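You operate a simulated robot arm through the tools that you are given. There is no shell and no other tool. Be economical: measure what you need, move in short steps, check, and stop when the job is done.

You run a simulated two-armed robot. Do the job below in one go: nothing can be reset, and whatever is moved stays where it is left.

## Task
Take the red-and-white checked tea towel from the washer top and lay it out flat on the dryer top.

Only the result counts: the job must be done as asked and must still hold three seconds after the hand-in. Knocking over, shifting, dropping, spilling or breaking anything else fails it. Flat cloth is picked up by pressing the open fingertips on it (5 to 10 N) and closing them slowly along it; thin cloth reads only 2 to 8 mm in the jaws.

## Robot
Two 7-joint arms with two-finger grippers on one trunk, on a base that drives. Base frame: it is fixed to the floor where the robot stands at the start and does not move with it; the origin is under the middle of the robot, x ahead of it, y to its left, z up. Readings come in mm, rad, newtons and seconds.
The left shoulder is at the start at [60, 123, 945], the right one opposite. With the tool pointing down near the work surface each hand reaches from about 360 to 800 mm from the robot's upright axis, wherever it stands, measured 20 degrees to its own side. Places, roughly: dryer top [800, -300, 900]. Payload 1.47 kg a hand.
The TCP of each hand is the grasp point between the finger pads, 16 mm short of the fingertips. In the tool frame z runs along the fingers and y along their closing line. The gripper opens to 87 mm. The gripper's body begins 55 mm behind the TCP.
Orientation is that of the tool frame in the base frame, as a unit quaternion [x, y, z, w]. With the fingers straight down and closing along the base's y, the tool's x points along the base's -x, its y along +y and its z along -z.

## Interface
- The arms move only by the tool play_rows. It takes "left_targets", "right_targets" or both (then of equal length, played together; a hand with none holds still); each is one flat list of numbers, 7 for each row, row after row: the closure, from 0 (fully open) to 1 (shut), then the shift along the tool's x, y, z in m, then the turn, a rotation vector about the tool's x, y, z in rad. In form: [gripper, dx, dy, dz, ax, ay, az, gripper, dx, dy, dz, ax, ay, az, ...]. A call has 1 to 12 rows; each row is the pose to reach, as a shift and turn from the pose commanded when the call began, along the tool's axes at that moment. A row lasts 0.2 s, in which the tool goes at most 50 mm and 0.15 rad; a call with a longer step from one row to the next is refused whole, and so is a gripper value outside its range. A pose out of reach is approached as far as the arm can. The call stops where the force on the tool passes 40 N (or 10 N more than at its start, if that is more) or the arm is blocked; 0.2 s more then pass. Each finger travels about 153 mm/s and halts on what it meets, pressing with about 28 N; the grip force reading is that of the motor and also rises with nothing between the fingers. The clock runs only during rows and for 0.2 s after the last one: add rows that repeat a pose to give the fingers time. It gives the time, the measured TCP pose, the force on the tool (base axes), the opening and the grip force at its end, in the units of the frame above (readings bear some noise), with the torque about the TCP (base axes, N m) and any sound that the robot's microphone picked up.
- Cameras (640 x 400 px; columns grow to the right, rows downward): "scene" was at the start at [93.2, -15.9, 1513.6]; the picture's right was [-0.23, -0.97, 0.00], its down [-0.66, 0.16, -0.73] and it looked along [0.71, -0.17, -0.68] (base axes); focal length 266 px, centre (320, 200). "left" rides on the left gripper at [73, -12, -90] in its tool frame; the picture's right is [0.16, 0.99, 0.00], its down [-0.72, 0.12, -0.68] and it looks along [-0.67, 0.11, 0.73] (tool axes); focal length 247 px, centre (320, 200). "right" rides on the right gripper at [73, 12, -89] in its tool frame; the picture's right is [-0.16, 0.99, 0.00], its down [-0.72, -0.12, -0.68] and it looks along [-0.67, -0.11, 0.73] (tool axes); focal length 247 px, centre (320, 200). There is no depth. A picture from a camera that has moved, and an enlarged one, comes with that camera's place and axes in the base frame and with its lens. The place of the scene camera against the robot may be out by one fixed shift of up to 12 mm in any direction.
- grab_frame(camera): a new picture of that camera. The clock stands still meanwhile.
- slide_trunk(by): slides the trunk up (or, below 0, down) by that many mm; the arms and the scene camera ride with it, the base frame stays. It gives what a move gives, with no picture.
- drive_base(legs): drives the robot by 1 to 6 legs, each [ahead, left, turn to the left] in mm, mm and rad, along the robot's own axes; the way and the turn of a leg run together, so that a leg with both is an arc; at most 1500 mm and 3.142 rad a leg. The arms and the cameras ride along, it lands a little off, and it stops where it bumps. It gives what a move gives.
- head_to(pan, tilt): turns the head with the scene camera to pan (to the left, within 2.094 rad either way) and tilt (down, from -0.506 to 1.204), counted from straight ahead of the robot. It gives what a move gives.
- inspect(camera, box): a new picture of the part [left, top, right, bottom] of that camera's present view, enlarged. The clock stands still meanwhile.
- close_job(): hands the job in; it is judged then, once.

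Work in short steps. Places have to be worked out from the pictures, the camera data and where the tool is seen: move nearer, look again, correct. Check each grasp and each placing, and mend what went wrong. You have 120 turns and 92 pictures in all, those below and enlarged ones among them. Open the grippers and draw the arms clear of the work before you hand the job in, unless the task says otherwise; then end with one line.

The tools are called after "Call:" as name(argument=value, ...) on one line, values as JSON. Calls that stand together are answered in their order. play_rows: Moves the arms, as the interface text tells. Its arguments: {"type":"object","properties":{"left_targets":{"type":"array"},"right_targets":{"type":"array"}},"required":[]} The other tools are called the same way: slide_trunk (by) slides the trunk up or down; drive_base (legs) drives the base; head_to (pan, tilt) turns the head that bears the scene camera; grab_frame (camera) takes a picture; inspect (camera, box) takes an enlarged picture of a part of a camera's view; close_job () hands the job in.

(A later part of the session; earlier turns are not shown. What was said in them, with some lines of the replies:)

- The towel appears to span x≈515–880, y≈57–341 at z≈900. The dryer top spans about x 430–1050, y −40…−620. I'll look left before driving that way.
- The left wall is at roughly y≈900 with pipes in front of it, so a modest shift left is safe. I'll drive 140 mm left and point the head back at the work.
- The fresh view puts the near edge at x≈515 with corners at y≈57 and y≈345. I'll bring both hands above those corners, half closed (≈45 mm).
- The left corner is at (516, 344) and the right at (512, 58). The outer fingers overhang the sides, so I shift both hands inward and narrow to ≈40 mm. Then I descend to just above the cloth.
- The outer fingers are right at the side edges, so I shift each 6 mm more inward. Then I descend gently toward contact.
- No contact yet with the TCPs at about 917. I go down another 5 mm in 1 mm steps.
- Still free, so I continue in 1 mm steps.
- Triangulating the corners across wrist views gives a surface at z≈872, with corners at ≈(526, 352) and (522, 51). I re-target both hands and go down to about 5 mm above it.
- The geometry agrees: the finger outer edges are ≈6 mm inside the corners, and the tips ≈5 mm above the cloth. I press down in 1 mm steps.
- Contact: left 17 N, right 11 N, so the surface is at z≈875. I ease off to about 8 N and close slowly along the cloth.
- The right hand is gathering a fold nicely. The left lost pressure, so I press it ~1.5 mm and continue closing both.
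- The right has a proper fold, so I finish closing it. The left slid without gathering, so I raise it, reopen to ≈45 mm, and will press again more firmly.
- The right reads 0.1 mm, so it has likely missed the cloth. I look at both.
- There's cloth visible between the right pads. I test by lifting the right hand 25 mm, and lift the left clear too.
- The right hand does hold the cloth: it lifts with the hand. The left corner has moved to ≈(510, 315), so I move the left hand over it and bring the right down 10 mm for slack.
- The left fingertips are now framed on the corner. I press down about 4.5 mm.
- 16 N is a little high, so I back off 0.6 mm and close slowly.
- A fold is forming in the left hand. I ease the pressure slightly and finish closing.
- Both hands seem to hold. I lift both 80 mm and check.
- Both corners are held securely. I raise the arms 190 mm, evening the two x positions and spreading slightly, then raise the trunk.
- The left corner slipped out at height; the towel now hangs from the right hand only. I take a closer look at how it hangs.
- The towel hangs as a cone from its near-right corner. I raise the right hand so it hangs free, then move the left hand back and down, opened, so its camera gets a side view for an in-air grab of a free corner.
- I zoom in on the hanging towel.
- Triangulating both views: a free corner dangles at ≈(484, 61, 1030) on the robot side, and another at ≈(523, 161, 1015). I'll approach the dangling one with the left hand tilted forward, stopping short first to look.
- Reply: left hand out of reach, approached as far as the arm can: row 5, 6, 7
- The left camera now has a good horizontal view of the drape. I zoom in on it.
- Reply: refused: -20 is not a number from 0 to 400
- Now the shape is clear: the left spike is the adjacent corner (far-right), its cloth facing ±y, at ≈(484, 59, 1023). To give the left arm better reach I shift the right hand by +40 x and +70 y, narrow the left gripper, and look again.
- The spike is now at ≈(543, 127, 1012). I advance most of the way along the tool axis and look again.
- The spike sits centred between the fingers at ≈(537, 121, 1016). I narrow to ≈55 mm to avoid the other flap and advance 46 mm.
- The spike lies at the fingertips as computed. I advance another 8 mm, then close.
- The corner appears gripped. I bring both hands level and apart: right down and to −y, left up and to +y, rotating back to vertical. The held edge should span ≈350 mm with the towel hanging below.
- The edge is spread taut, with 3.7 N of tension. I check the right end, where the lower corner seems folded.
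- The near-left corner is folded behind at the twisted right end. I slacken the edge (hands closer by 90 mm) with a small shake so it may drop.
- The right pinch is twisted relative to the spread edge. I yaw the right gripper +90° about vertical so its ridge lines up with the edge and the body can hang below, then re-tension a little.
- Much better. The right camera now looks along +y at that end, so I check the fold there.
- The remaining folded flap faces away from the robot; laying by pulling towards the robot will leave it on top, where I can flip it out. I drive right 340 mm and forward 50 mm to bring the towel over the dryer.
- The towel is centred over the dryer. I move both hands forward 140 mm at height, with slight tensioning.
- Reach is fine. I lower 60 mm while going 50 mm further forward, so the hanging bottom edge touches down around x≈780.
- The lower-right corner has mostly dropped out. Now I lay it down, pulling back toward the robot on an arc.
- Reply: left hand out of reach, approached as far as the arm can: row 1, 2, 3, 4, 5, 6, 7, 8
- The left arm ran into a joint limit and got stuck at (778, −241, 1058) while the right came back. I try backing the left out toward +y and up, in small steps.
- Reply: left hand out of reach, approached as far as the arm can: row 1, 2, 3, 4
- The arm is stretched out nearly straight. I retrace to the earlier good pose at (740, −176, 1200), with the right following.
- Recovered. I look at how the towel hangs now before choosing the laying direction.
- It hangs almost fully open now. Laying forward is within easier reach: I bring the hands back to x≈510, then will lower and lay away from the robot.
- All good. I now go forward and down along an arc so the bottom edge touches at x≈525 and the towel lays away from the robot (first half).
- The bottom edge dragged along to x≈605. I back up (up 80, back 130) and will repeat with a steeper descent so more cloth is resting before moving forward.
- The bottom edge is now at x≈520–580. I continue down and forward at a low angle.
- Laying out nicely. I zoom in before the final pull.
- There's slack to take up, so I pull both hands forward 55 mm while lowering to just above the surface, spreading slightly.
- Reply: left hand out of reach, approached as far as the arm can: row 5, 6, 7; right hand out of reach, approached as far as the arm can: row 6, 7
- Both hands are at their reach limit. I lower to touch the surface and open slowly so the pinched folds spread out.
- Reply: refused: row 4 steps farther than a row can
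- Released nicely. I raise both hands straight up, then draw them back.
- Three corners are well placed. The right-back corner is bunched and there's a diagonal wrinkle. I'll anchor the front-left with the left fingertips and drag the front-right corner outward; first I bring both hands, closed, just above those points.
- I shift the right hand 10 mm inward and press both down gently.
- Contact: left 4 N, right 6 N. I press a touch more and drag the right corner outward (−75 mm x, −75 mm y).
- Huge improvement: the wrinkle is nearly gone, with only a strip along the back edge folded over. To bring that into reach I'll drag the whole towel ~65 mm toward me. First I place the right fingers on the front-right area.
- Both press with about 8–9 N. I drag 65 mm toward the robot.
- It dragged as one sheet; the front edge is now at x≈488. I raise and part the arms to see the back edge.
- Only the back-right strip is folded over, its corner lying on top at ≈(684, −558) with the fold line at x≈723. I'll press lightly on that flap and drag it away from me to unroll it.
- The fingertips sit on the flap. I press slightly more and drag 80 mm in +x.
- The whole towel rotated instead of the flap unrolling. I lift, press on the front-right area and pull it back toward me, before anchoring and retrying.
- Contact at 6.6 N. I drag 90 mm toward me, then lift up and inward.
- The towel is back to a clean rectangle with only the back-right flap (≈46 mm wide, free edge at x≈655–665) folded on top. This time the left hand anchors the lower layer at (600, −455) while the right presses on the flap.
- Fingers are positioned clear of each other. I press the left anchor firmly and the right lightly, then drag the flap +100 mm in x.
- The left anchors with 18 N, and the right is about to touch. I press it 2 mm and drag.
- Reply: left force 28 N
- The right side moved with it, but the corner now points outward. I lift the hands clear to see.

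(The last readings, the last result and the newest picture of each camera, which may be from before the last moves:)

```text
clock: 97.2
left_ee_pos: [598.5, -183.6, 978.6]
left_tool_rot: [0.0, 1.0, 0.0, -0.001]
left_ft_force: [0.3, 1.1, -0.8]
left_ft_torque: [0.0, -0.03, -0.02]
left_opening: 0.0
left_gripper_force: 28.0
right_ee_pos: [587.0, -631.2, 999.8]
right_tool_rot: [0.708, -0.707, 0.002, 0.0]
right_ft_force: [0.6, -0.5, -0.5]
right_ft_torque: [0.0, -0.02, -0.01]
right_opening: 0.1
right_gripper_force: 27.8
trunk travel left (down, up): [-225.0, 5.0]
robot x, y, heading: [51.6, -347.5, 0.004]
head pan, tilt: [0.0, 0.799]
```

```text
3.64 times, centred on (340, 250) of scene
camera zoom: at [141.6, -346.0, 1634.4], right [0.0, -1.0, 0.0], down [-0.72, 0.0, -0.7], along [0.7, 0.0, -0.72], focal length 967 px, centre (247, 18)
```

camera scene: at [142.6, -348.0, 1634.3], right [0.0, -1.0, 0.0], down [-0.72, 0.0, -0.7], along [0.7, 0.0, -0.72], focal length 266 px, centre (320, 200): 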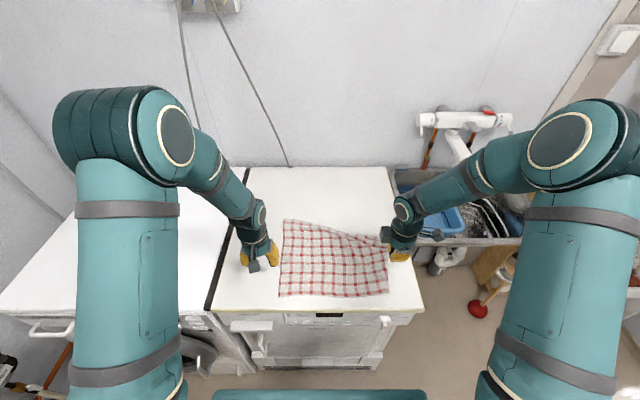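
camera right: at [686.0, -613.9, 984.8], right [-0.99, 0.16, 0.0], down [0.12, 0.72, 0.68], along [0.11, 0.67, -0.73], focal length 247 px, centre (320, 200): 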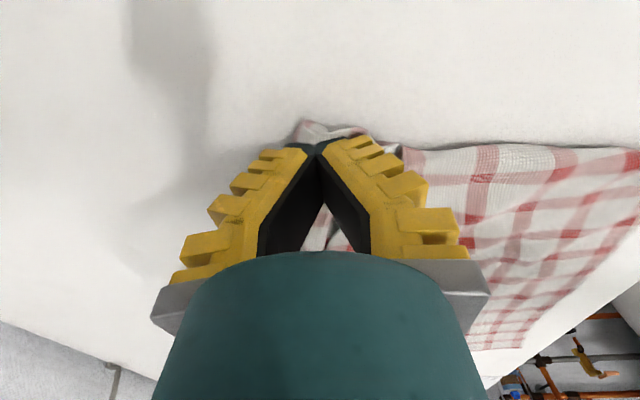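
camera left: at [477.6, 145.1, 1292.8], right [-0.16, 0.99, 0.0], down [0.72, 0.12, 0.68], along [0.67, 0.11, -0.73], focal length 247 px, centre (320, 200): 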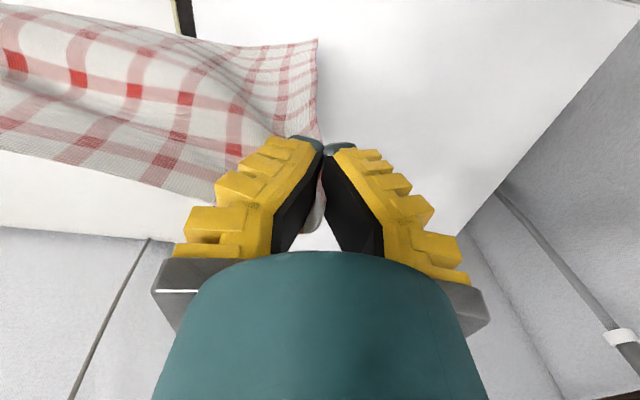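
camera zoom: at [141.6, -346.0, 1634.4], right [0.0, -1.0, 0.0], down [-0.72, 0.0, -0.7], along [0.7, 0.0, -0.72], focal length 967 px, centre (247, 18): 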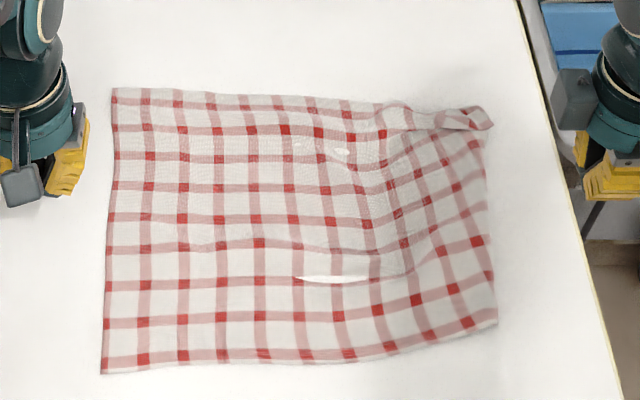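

Nearly flat: only a small corner roll at the back right remains (x≈725–750, y≈−490 to −583). I repeat the anchored drag nearer the corner.

Call:
play_rows(left_targets=[1, -0.006, -0.036, 0, 0, 0, 0, 1, -0.013, -0.072, 0, 0, 0, 0, 1, -0.02, -0.108, 0, 0, 0, 0, 1, -0.027, -0.144, 0, 0, 0, 0, 1, -0.034, -0.18, 0.01, 0, 0, 0, 1, -0.041, -0.216, 0.03, 0, 0, 0, 1, -0.048, -0.252, 0.05, 0, 0, 0, 1, -0.051, -0.286, 0.065, 0, 0, 0, 1, -0.051, -0.286, 0.08, 0, 0, 0, 1, -0.051, -0.286, 0.087, 0, 0, 0, 1, -0.051, -0.286, 0.0895, 0, 0, 0], right_targets=[1, -0.01, -0.02, 0, 0, 0, 0, 1, -0.02, -0.05, 0, 0, 0, 0, 1, -0.04, -0.08, 0, 0, 0, 0, 1, -0.06, -0.11, 0, 0, 0, 0, 1, -0.069, -0.139, 0.02, 0, 0, 0, 1, -0.069, -0.139, 0.04, 0, 0, 0, 1, -0.069, -0.139, 0.06, 0, 0, 0, 1, -0.069, -0.139, 0.08, 0, 0, 0, 1, -0.069, -0.139, 0.095, 0, 0, 0, 1, -0.069, -0.139, 0.1, 0, 0, 0, 1, -0.069, -0.139, 0.103, 0, 0, 0])

Call:
inspect(camera="scene", box=[340, 195, 420, 255])

```text
clock: 99.6
left_ee_pos: [653.0, -469.9, 889.9]
left_tool_rot: [-0.001, 1.0, 0.0, 0.001]
left_ft_force: [0.6, 1.6, 13.2]
left_ft_torque: [0.04, 0.04, -0.01]
left_opening: 0.0
left_gripper_force: 28.2
right_ee_pos: [727.6, -563.6, 897.5]
right_tool_rot: [-0.707, 0.707, 0.001, 0.0]
right_ft_force: [-0.7, 0.1, 0.8]
right_ft_torque: [-0.01, -0.01, 0.0]
right_opening: 0.0
right_gripper_force: 28.1
trunk travel left (down, up): [-225.0, 5.0]
robot x, y, heading: [46.6, -351.4, 0.005]
head pan, tilt: [0.0, 0.799]
```

```text
6.67 times, centred on (380, 225) of scene
camera zoom: at [141.4, -346.9, 1634.6], right [0.0, -1.0, 0.0], down [-0.72, 0.0, -0.7], along [0.7, 0.0, -0.72], focal length 1772 px, centre (-80, 33)
```

zoom: 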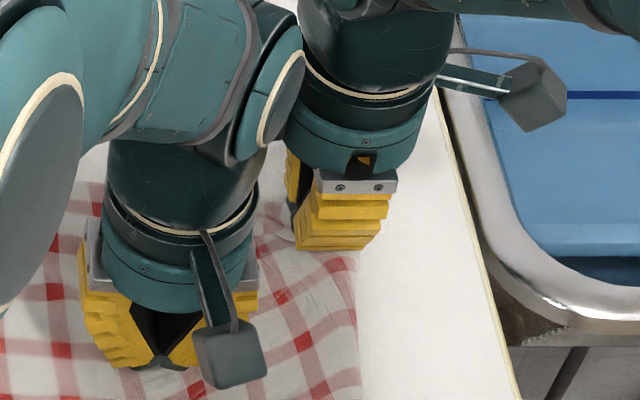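

The right fingertips are over the corner flap. I press ~5 mm and drag outward (+52 mm x, −12 mm y), then lift.

Call:
play_rows(right_targets=[1, 0, 0, 0.003, 0, 0, 0, 1, 0, 0, 0.005, 0, 0, 0, 1, 0.001, -0.006, 0.0058, 0, 0, 0, 1, 0.003, -0.014, 0.006, 0, 0, 0, 1, 0.005, -0.022, 0.006, 0, 0, 0, 1, 0.007, -0.03, 0.006, 0, 0, 0, 1, 0.009, -0.038, 0.006, 0, 0, 0, 1, 0.011, -0.046, 0.006, 0, 0, 0, 1, 0.012, -0.053, 0.006, 0, 0, 0, 1, 0.012, -0.053, -0.01, 0, 0, 0, 1, 0.012, -0.053, -0.04, 0, 0, 0, 1, 0.012, -0.05, -0.08, 0, 0, 0])

Call:
play_rows(left_targets=[1, 0, 0, -0.01, 0, 0, 0, 1, 0, 0, -0.04, 0, 0, 0, 1, 0, 0.03, -0.07, 0, 0, 0, 1, 0, 0.07, -0.09, 0, 0, 0, 1, 0, 0.11, -0.09, 0, 0, 0, 1, 0, 0.15, -0.09, 0, 0, 0, 1, 0, 0.19, -0.09, 0, 0, 0, 1, 0, 0.23, -0.09, 0, 0, 0, 1, 0, 0.27, -0.09, 0, 0, 0], right_targets=[1, 0, 0, -0.02, 0, 0, 0, 1, 0.01, 0.03, -0.03, 0, 0, 0, 1, 0.02, 0.06, -0.03, 0, 0, 0, 1, 0.03, 0.09, -0.03, 0, 0, 0, 1, 0.04, 0.12, -0.03, 0, 0, 0, 1, 0.05, 0.15, -0.03, 0, 0, 0, 1, 0.05, 0.18, -0.03, 0, 0, 0, 1, 0.05, 0.2, -0.03, 0, 0, 0, 1, 0.05, 0.2, -0.03, 0, 0, 0])

Call:
inspect(camera="scene", box=[260, 195, 420, 305])

```text
clock: 102.2
left_ee_pos: [650.9, -470.5, 888.7]
left_tool_rot: [0.0, 1.0, -0.001, 0.001]
left_ft_force: [-2.2, 0.7, 23.8]
left_ft_torque: [0.0, 0.05, 0.02]
left_opening: 0.1
left_gripper_force: 27.8
right_ee_pos: [777.5, -577.5, 980.5]
right_tool_rot: [-0.707, 0.708, -0.001, 0.001]
right_ft_force: [-0.2, 0.7, 0.2]
right_ft_torque: [0.0, 0.0, -0.02]
right_opening: 0.3
right_gripper_force: 27.8
trunk travel left (down, up): [-225.0, 5.0]
robot x, y, heading: [50.4, -351.8, -0.0]
head pan, tilt: [0.0, 0.799]
```

```text
clock: 104.2
left_ee_pos: [650.2, -198.0, 979.5]
left_tool_rot: [-0.001, 1.0, -0.001, 0.0]
left_ft_force: [0.5, 0.8, -0.1]
left_ft_torque: [-0.01, -0.05, -0.02]
left_opening: 0.0
left_gripper_force: 27.4
right_ee_pos: [577.4, -627.5, 1007.0]
right_tool_rot: [-0.707, 0.707, -0.001, 0.0]
right_ft_force: [-0.1, 0.7, 0.8]
right_ft_torque: [0.0, -0.01, -0.04]
right_opening: 0.0
right_gripper_force: 27.9
trunk travel left (down, up): [-225.0, 5.0]
robot x, y, heading: [52.2, -355.3, 0.0]
head pan, tilt: [0.0, 0.799]
```

```text
3.64 times, centred on (340, 250) of scene
camera zoom: at [142.7, -346.1, 1634.3], right [0.0, -1.0, 0.0], down [-0.72, 0.0, -0.7], along [0.7, 0.0, -0.72], focal length 967 px, centre (247, 18)
```

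zoom: 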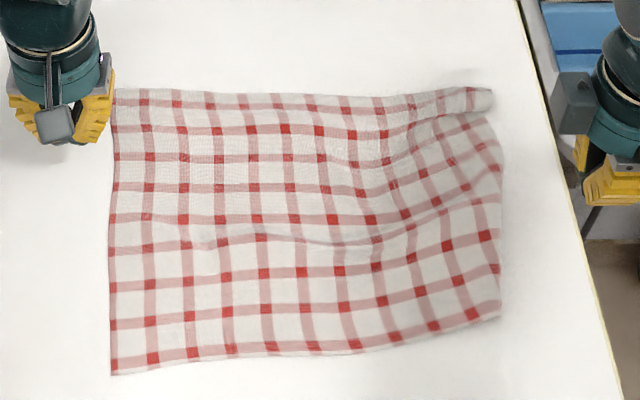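

Very nearly flat. One last smoothing: the right hand anchors near the back-right corner while the left drags the front-right area ~40 mm toward the robot to pull out the mild wave.

Call:
play_rows(left_targets=[1, 0.01, -0.036, 0, 0, 0, 0, 1, 0.02, -0.072, 0, 0, 0, 0, 1, 0.03, -0.108, 0, 0, 0, 0, 1, 0.04, -0.144, 0, 0, 0, 0, 1, 0.05, -0.18, 0.01, 0, 0, 0, 1, 0.06, -0.216, 0.03, 0, 0, 0, 1, 0.07, -0.25, 0.05, 0, 0, 0, 1, 0.08, -0.277, 0.065, 0, 0, 0, 1, 0.08, -0.277, 0.078, 0, 0, 0, 1, 0.08, -0.277, 0.083, 0, 0, 0, 1, 0.08, -0.277, 0.086, 0, 0, 0], right_targets=[1, -0.01, -0.02, 0, 0, 0, 0, 1, -0.02, -0.05, 0, 0, 0, 0, 1, -0.04, -0.08, 0, 0, 0, 0, 1, -0.06, -0.11, 0, 0, 0, 0, 1, -0.072, -0.14, 0.02, 0, 0, 0, 1, -0.072, -0.151, 0.04, 0, 0, 0, 1, -0.072, -0.151, 0.06, 0, 0, 0, 1, -0.072, -0.151, 0.08, 0, 0, 0, 1, -0.072, -0.151, 0.1, 0, 0, 0, 1, -0.072, -0.151, 0.11, 0, 0, 0, 1, -0.072, -0.151, 0.1145, 0, 0, 0])

```text
clock: 106.6
left_ee_pos: [570.9, -477.7, 889.5]
left_tool_rot: [-0.001, 1.0, -0.001, 0.0]
left_ft_force: [-0.1, 0.5, 0.5]
left_ft_torque: [0.01, -0.01, 0.0]
left_opening: 0.0
left_gripper_force: 27.8
right_ee_pos: [728.9, -553.3, 892.5]
right_tool_rot: [-0.706, 0.708, 0.001, 0.0]
right_ft_force: [-0.6, 0.5, 1.2]
right_ft_torque: [-0.01, -0.02, -0.03]
right_opening: 0.0
right_gripper_force: 27.5
trunk travel left (down, up): [-225.0, 5.0]
robot x, y, heading: [48.8, -349.6, 0.005]
head pan, tilt: [0.0, 0.799]
```

Both are just touching. I press the right to anchor firmly and the left lightly, then drag the left 40 mm toward me.

Call:
play_rows(left_targets=[1, 0, 0, 0.0008, 0, 0, 0, 1, 0, 0, 0.0014, 0, 0, 0, 1, 0.006, -0.001, 0.0016, 0, 0, 0, 1, 0.013, -0.003, 0.0016, 0, 0, 0, 1, 0.02, -0.005, 0.0016, 0, 0, 0, 1, 0.027, -0.007, 0.0016, 0, 0, 0, 1, 0.034, -0.009, 0.0016, 0, 0, 0, 1, 0.04, -0.01, 0.0016, 0, 0, 0], right_targets=[1, 0, 0, 0.0015, 0, 0, 0, 1, 0, 0, 0.0025, 0, 0, 0, 1, 0, 0, 0.0027, 0, 0, 0, 1, 0, 0, 0.0027, 0, 0, 0, 1, 0, 0, 0.0027, 0, 0, 0, 1, 0, 0, 0.0027, 0, 0, 0, 1, 0, 0, 0.0027, 0, 0, 0, 1, 0, 0, 0.0027, 0, 0, 0])

Call:
play_rows(left_targets=[1, 0, 0, -0.01, 0, 0, 0, 1, 0, 0, -0.04, 0, 0, 0, 1, 0, 0.03, -0.07, 0, 0, 0, 1, 0, 0.07, -0.09, 0, 0, 0, 0.8, 0, 0.11, -0.1, 0, 0, 0, 0.5, 0, 0.15, -0.11, 0, 0, 0, 0.2, 0, 0.19, -0.12, 0, 0, 0, 0, 0, 0.23, -0.13, 0, 0, 0, 0, 0, 0.27, -0.14, 0, 0, 0], right_targets=[1, 0, 0, -0.01, 0, 0, 0, 1, 0, 0, -0.04, 0, 0, 0, 1, 0, 0.01, -0.08, 0, 0, 0, 1, 0.02, 0.04, -0.1, 0, 0, 0, 0.8, 0.04, 0.07, -0.11, 0, 0, 0, 0.5, 0.06, 0.1, -0.12, 0, 0, 0, 0.2, 0.07, 0.13, -0.13, 0, 0, 0, 0, 0.08, 0.16, -0.13, 0, 0, 0, 0, 0.08, 0.18, -0.13, 0, 0, 0])

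Call:
inspect(camera="scene", box=[260, 195, 420, 305])

```text
clock: 108.4
left_ee_pos: [530.7, -487.8, 889.8]
left_tool_rot: [-0.001, 1.0, -0.001, 0.002]
left_ft_force: [4.3, -1.2, 7.7]
left_ft_torque: [0.03, -0.1, -0.04]
left_opening: 0.0
left_gripper_force: 27.5
right_ee_pos: [728.0, -553.9, 891.4]
right_tool_rot: [0.707, -0.707, 0.0, -0.001]
right_ft_force: [-0.8, -0.7, 11.0]
right_ft_torque: [-0.01, -0.07, 0.02]
right_opening: 0.2
right_gripper_force: 28.1
trunk travel left (down, up): [-225.0, 5.0]
robot x, y, heading: [48.8, -349.6, 0.002]
head pan, tilt: [0.0, 0.799]
```

```text
clock: 110.4
left_ee_pos: [531.5, -219.8, 1030.1]
left_tool_rot: [0.0, 1.0, -0.001, -0.001]
left_ft_force: [0.3, 0.6, 0.6]
left_ft_torque: [-0.04, 0.01, 0.0]
left_opening: 87.0
left_gripper_force: 0.0
right_ee_pos: [547.5, -634.6, 1020.9]
right_tool_rot: [-0.707, 0.707, -0.002, 0.0]
right_ft_force: [0.0, -0.1, -0.1]
right_ft_torque: [0.01, 0.03, 0.01]
right_opening: 87.2
right_gripper_force: 0.1
trunk travel left (down, up): [-225.0, 5.0]
robot x, y, heading: [48.5, -350.2, 0.003]
head pan, tilt: [0.0, 0.799]
```

```text
3.64 times, centred on (340, 250) of scene
camera zoom: at [141.9, -345.9, 1634.4], right [0.0, -1.0, 0.0], down [-0.72, 0.0, -0.7], along [0.7, 0.0, -0.72], focal length 967 px, centre (247, 18)
```

zoom: 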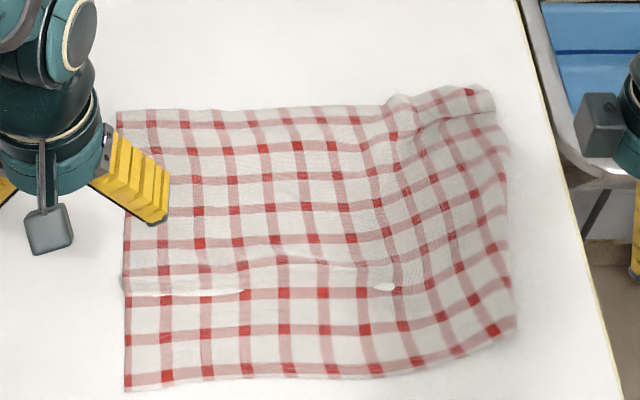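

The bulk shifted toward me relative to the right end, leaving a mild diagonal wave and a thinner front margin. I counter by anchoring the front-right and pulling the back-centre gently away by 25 mm.

Call:
play_rows(left_targets=[0.3, -0.018, -0.02, 0.0, 0, 0, 0, 0.6, -0.036, -0.04, 0.0, 0, 0, 0, 0.9, -0.054, -0.06, 0.01, 0, 0, 0, 1, -0.072, -0.08, 0.02, 0, 0, 0, 1, -0.09, -0.1, 0.03, 0, 0, 0, 1, -0.108, -0.12, 0.045, 0, 0, 0, 1, -0.126, -0.14, 0.065, 0, 0, 0, 1, -0.144, -0.16, 0.09, 0, 0, 0, 1, -0.159, -0.18, 0.115, 0, 0, 0, 1, -0.159, -0.18, 0.132, 0, 0, 0, 1, -0.159, -0.18, 0.138, 0, 0, 0, 1, -0.159, -0.18, 0.1395, 0, 0, 0], right_targets=[0.3, -0.02, -0.005, 0, 0, 0, 0, 0.6, -0.04, -0.01, 0, 0, 0, 0, 0.9, -0.06, -0.015, 0.01, 0, 0, 0, 1, -0.08, -0.02, 0.02, 0, 0, 0, 1, -0.085, -0.023, 0.03, 0, 0, 0, 1, -0.085, -0.023, 0.045, 0, 0, 0, 1, -0.085, -0.023, 0.06, 0, 0, 0, 1, -0.085, -0.023, 0.08, 0, 0, 0, 1, -0.085, -0.023, 0.1, 0, 0, 0, 1, -0.085, -0.023, 0.115, 0, 0, 0, 1, -0.085, -0.023, 0.125, 0, 0, 0, 1, -0.085, -0.023, 0.13, 0, 0, 0])

```text
clock: 113.0
left_ee_pos: [689.3, -398.7, 891.3]
left_tool_rot: [0.0, 1.0, 0.0, 0.0]
left_ft_force: [0.1, 0.2, 0.2]
left_ft_torque: [-0.01, 0.01, 0.01]
left_opening: 0.1
left_gripper_force: 27.6
right_ee_pos: [570.8, -548.3, 892.1]
right_tool_rot: [0.707, -0.707, 0.001, -0.001]
right_ft_force: [0.4, -1.2, 8.1]
right_ft_torque: [0.0, -0.01, -0.03]
right_opening: 0.1
right_gripper_force: 28.3
trunk travel left (down, up): [-225.0, 5.0]
robot x, y, heading: [48.2, -347.6, 0.002]
head pan, tilt: [0.0, 0.799]
```

The right anchors at 8 N. I press the left lightly, pull it 28 mm away, then lift both clear with grippers opening.

Call:
play_rows(left_targets=[1, 0, 0, 0.001, 0, 0, 0, 1, 0, 0, 0.002, 0, 0, 0, 1, -0.006, 0, 0.0022, 0, 0, 0, 1, -0.013, 0, 0.0022, 0, 0, 0, 1, -0.02, 0, 0.0022, 0, 0, 0, 1, -0.028, 0, 0.0022, 0, 0, 0], right_targets=[1, 0, 0, 0.0004, 0, 0, 0, 1, 0, 0, 0.0004, 0, 0, 0, 1, 0, 0, 0.0004, 0, 0, 0, 1, 0, 0, 0.0004, 0, 0, 0, 1, 0, 0, 0.0004, 0, 0, 0, 1, 0, 0, 0.0004, 0, 0, 0])

Call:
play_rows(left_targets=[1, 0, 0, -0.01, 0, 0, 0, 1, 0, 0, -0.04, 0, 0, 0, 1, 0, 0.02, -0.07, 0, 0, 0, 1, 0.02, 0.05, -0.09, 0, 0, 0, 0.8, 0.04, 0.08, -0.1, 0, 0, 0, 0.5, 0.06, 0.11, -0.11, 0, 0, 0, 0.2, 0.08, 0.14, -0.12, 0, 0, 0, 0, 0.1, 0.17, -0.13, 0, 0, 0, 0, 0.12, 0.2, -0.14, 0, 0, 0, 0, 0.14, 0.23, -0.15, 0, 0, 0], right_targets=[1, 0, 0, -0.01, 0, 0, 0, 1, 0, 0, -0.04, 0, 0, 0, 1, 0, 0, -0.07, 0, 0, 0, 1, 0.02, 0, -0.09, 0, 0, 0, 0.8, 0.04, 0, -0.1, 0, 0, 0, 0.5, 0.06, 0, -0.11, 0, 0, 0, 0.2, 0.08, 0, -0.12, 0, 0, 0, 0, 0.1, 0, -0.13, 0, 0, 0, 0, 0.1, 0.0, -0.13, 0, 0, 0, 0, 0.1, 0.0, -0.13, 0, 0, 0])

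Call:
inspect(camera="scene", box=[260, 195, 420, 305])

```text
clock: 114.4
left_ee_pos: [717.8, -396.6, 889.9]
left_tool_rot: [0.001, 1.0, 0.0, 0.0]
left_ft_force: [-1.7, 1.4, 11.1]
left_ft_torque: [0.02, 0.01, -0.05]
left_opening: 0.3
left_gripper_force: 27.9
right_ee_pos: [569.5, -548.4, 891.9]
right_tool_rot: [-0.707, 0.707, 0.0, 0.001]
right_ft_force: [3.1, -1.5, 13.3]
right_ft_torque: [0.01, -0.01, -0.01]
right_opening: 0.0
right_gripper_force: 28.1
trunk travel left (down, up): [-225.0, 5.0]
robot x, y, heading: [47.6, -353.2, 0.001]
head pan, tilt: [0.0, 0.799]
```

```text
clock: 116.6
left_ee_pos: [577.6, -167.4, 1040.8]
left_tool_rot: [0.0, 1.0, 0.0, 0.0]
left_ft_force: [-0.3, -0.3, 0.6]
left_ft_torque: [-0.04, 0.0, 0.01]
left_opening: 86.8
left_gripper_force: 0.1
right_ee_pos: [571.7, -649.4, 1019.5]
right_tool_rot: [0.707, -0.707, 0.0, 0.0]
right_ft_force: [-0.5, 0.7, 0.8]
right_ft_torque: [0.01, 0.01, 0.03]
right_opening: 86.9
right_gripper_force: 0.0
trunk travel left (down, up): [-225.0, 5.0]
robot x, y, heading: [51.3, -349.8, 0.0]
head pan, tilt: [0.0, 0.799]
```

```text
3.64 times, centred on (340, 250) of scene
camera zoom: at [141.4, -346.7, 1634.4], right [0.0, -1.0, 0.0], down [-0.72, 0.0, -0.7], along [0.7, 0.0, -0.72], focal length 967 px, centre (247, 18)
```

zoom: 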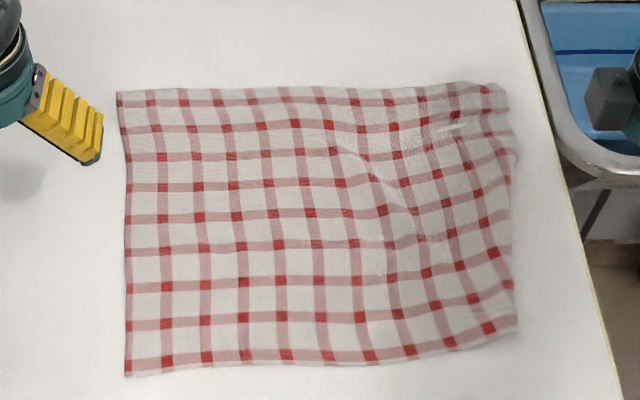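

The towel now lies flat as a full rectangle, entirely on the dryer. I draw the left arm further clear and take a last overall look.

Call:
play_rows(left_targets=[0, 0.02, 0.03, -0.02, 0, 0, 0, 0, 0.04, 0.06, -0.04, 0, 0, 0, 0, 0.06, 0.09, -0.06, 0, 0, 0, 0, 0.08, 0.12, -0.08, 0, 0, 0], right_targets=[0, 0, 0.02, -0.02, 0, 0, 0, 0, 0, 0.04, -0.04, 0, 0, 0, 0, 0, 0.06, -0.06, 0, 0, 0, 0, 0, 0.08, -0.08, 0, 0, 0])

Call:
grab_frame(camera="scene")

```text
clock: 117.6
left_ee_pos: [496.5, -47.7, 1122.3]
left_tool_rot: [0.0, 1.0, 0.0, 0.001]
left_ft_force: [0.1, 0.3, 0.7]
left_ft_torque: [0.0, -0.03, 0.01]
left_opening: 86.9
left_gripper_force: 0.1
right_ee_pos: [490.5, -648.7, 1098.8]
right_tool_rot: [0.708, -0.706, 0.002, 0.0]
right_ft_force: [0.1, -0.3, -0.4]
right_ft_torque: [-0.01, -0.01, -0.04]
right_opening: 87.2
right_gripper_force: 0.1
trunk travel left (down, up): [-225.0, 5.0]
robot x, y, heading: [48.6, -351.4, -0.003]
head pan, tilt: [0.0, 0.799]
```

```text
3 pictures are left
camera scene: at [139.9, -346.5, 1634.6], right [0.0, -1.0, 0.0], down [-0.72, 0.0, -0.7], along [0.7, 0.0, -0.72], focal length 266 px, centre (320, 200)
```

scene: 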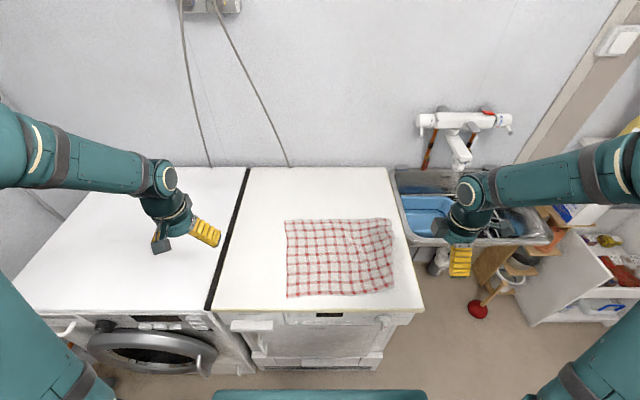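

The towel is flat on the dryer top, nothing else has been disturbed, and the arms are clear with open grippers. I hand the job in.

Call:
close_job()

```text
The job is handed in.
```

The red-and-white checked tea towel is off the washer and laid out flat on the dryer top, with a few faint ripples on its right side. The grippers are open, the arms are clear, and nothing else was moved.
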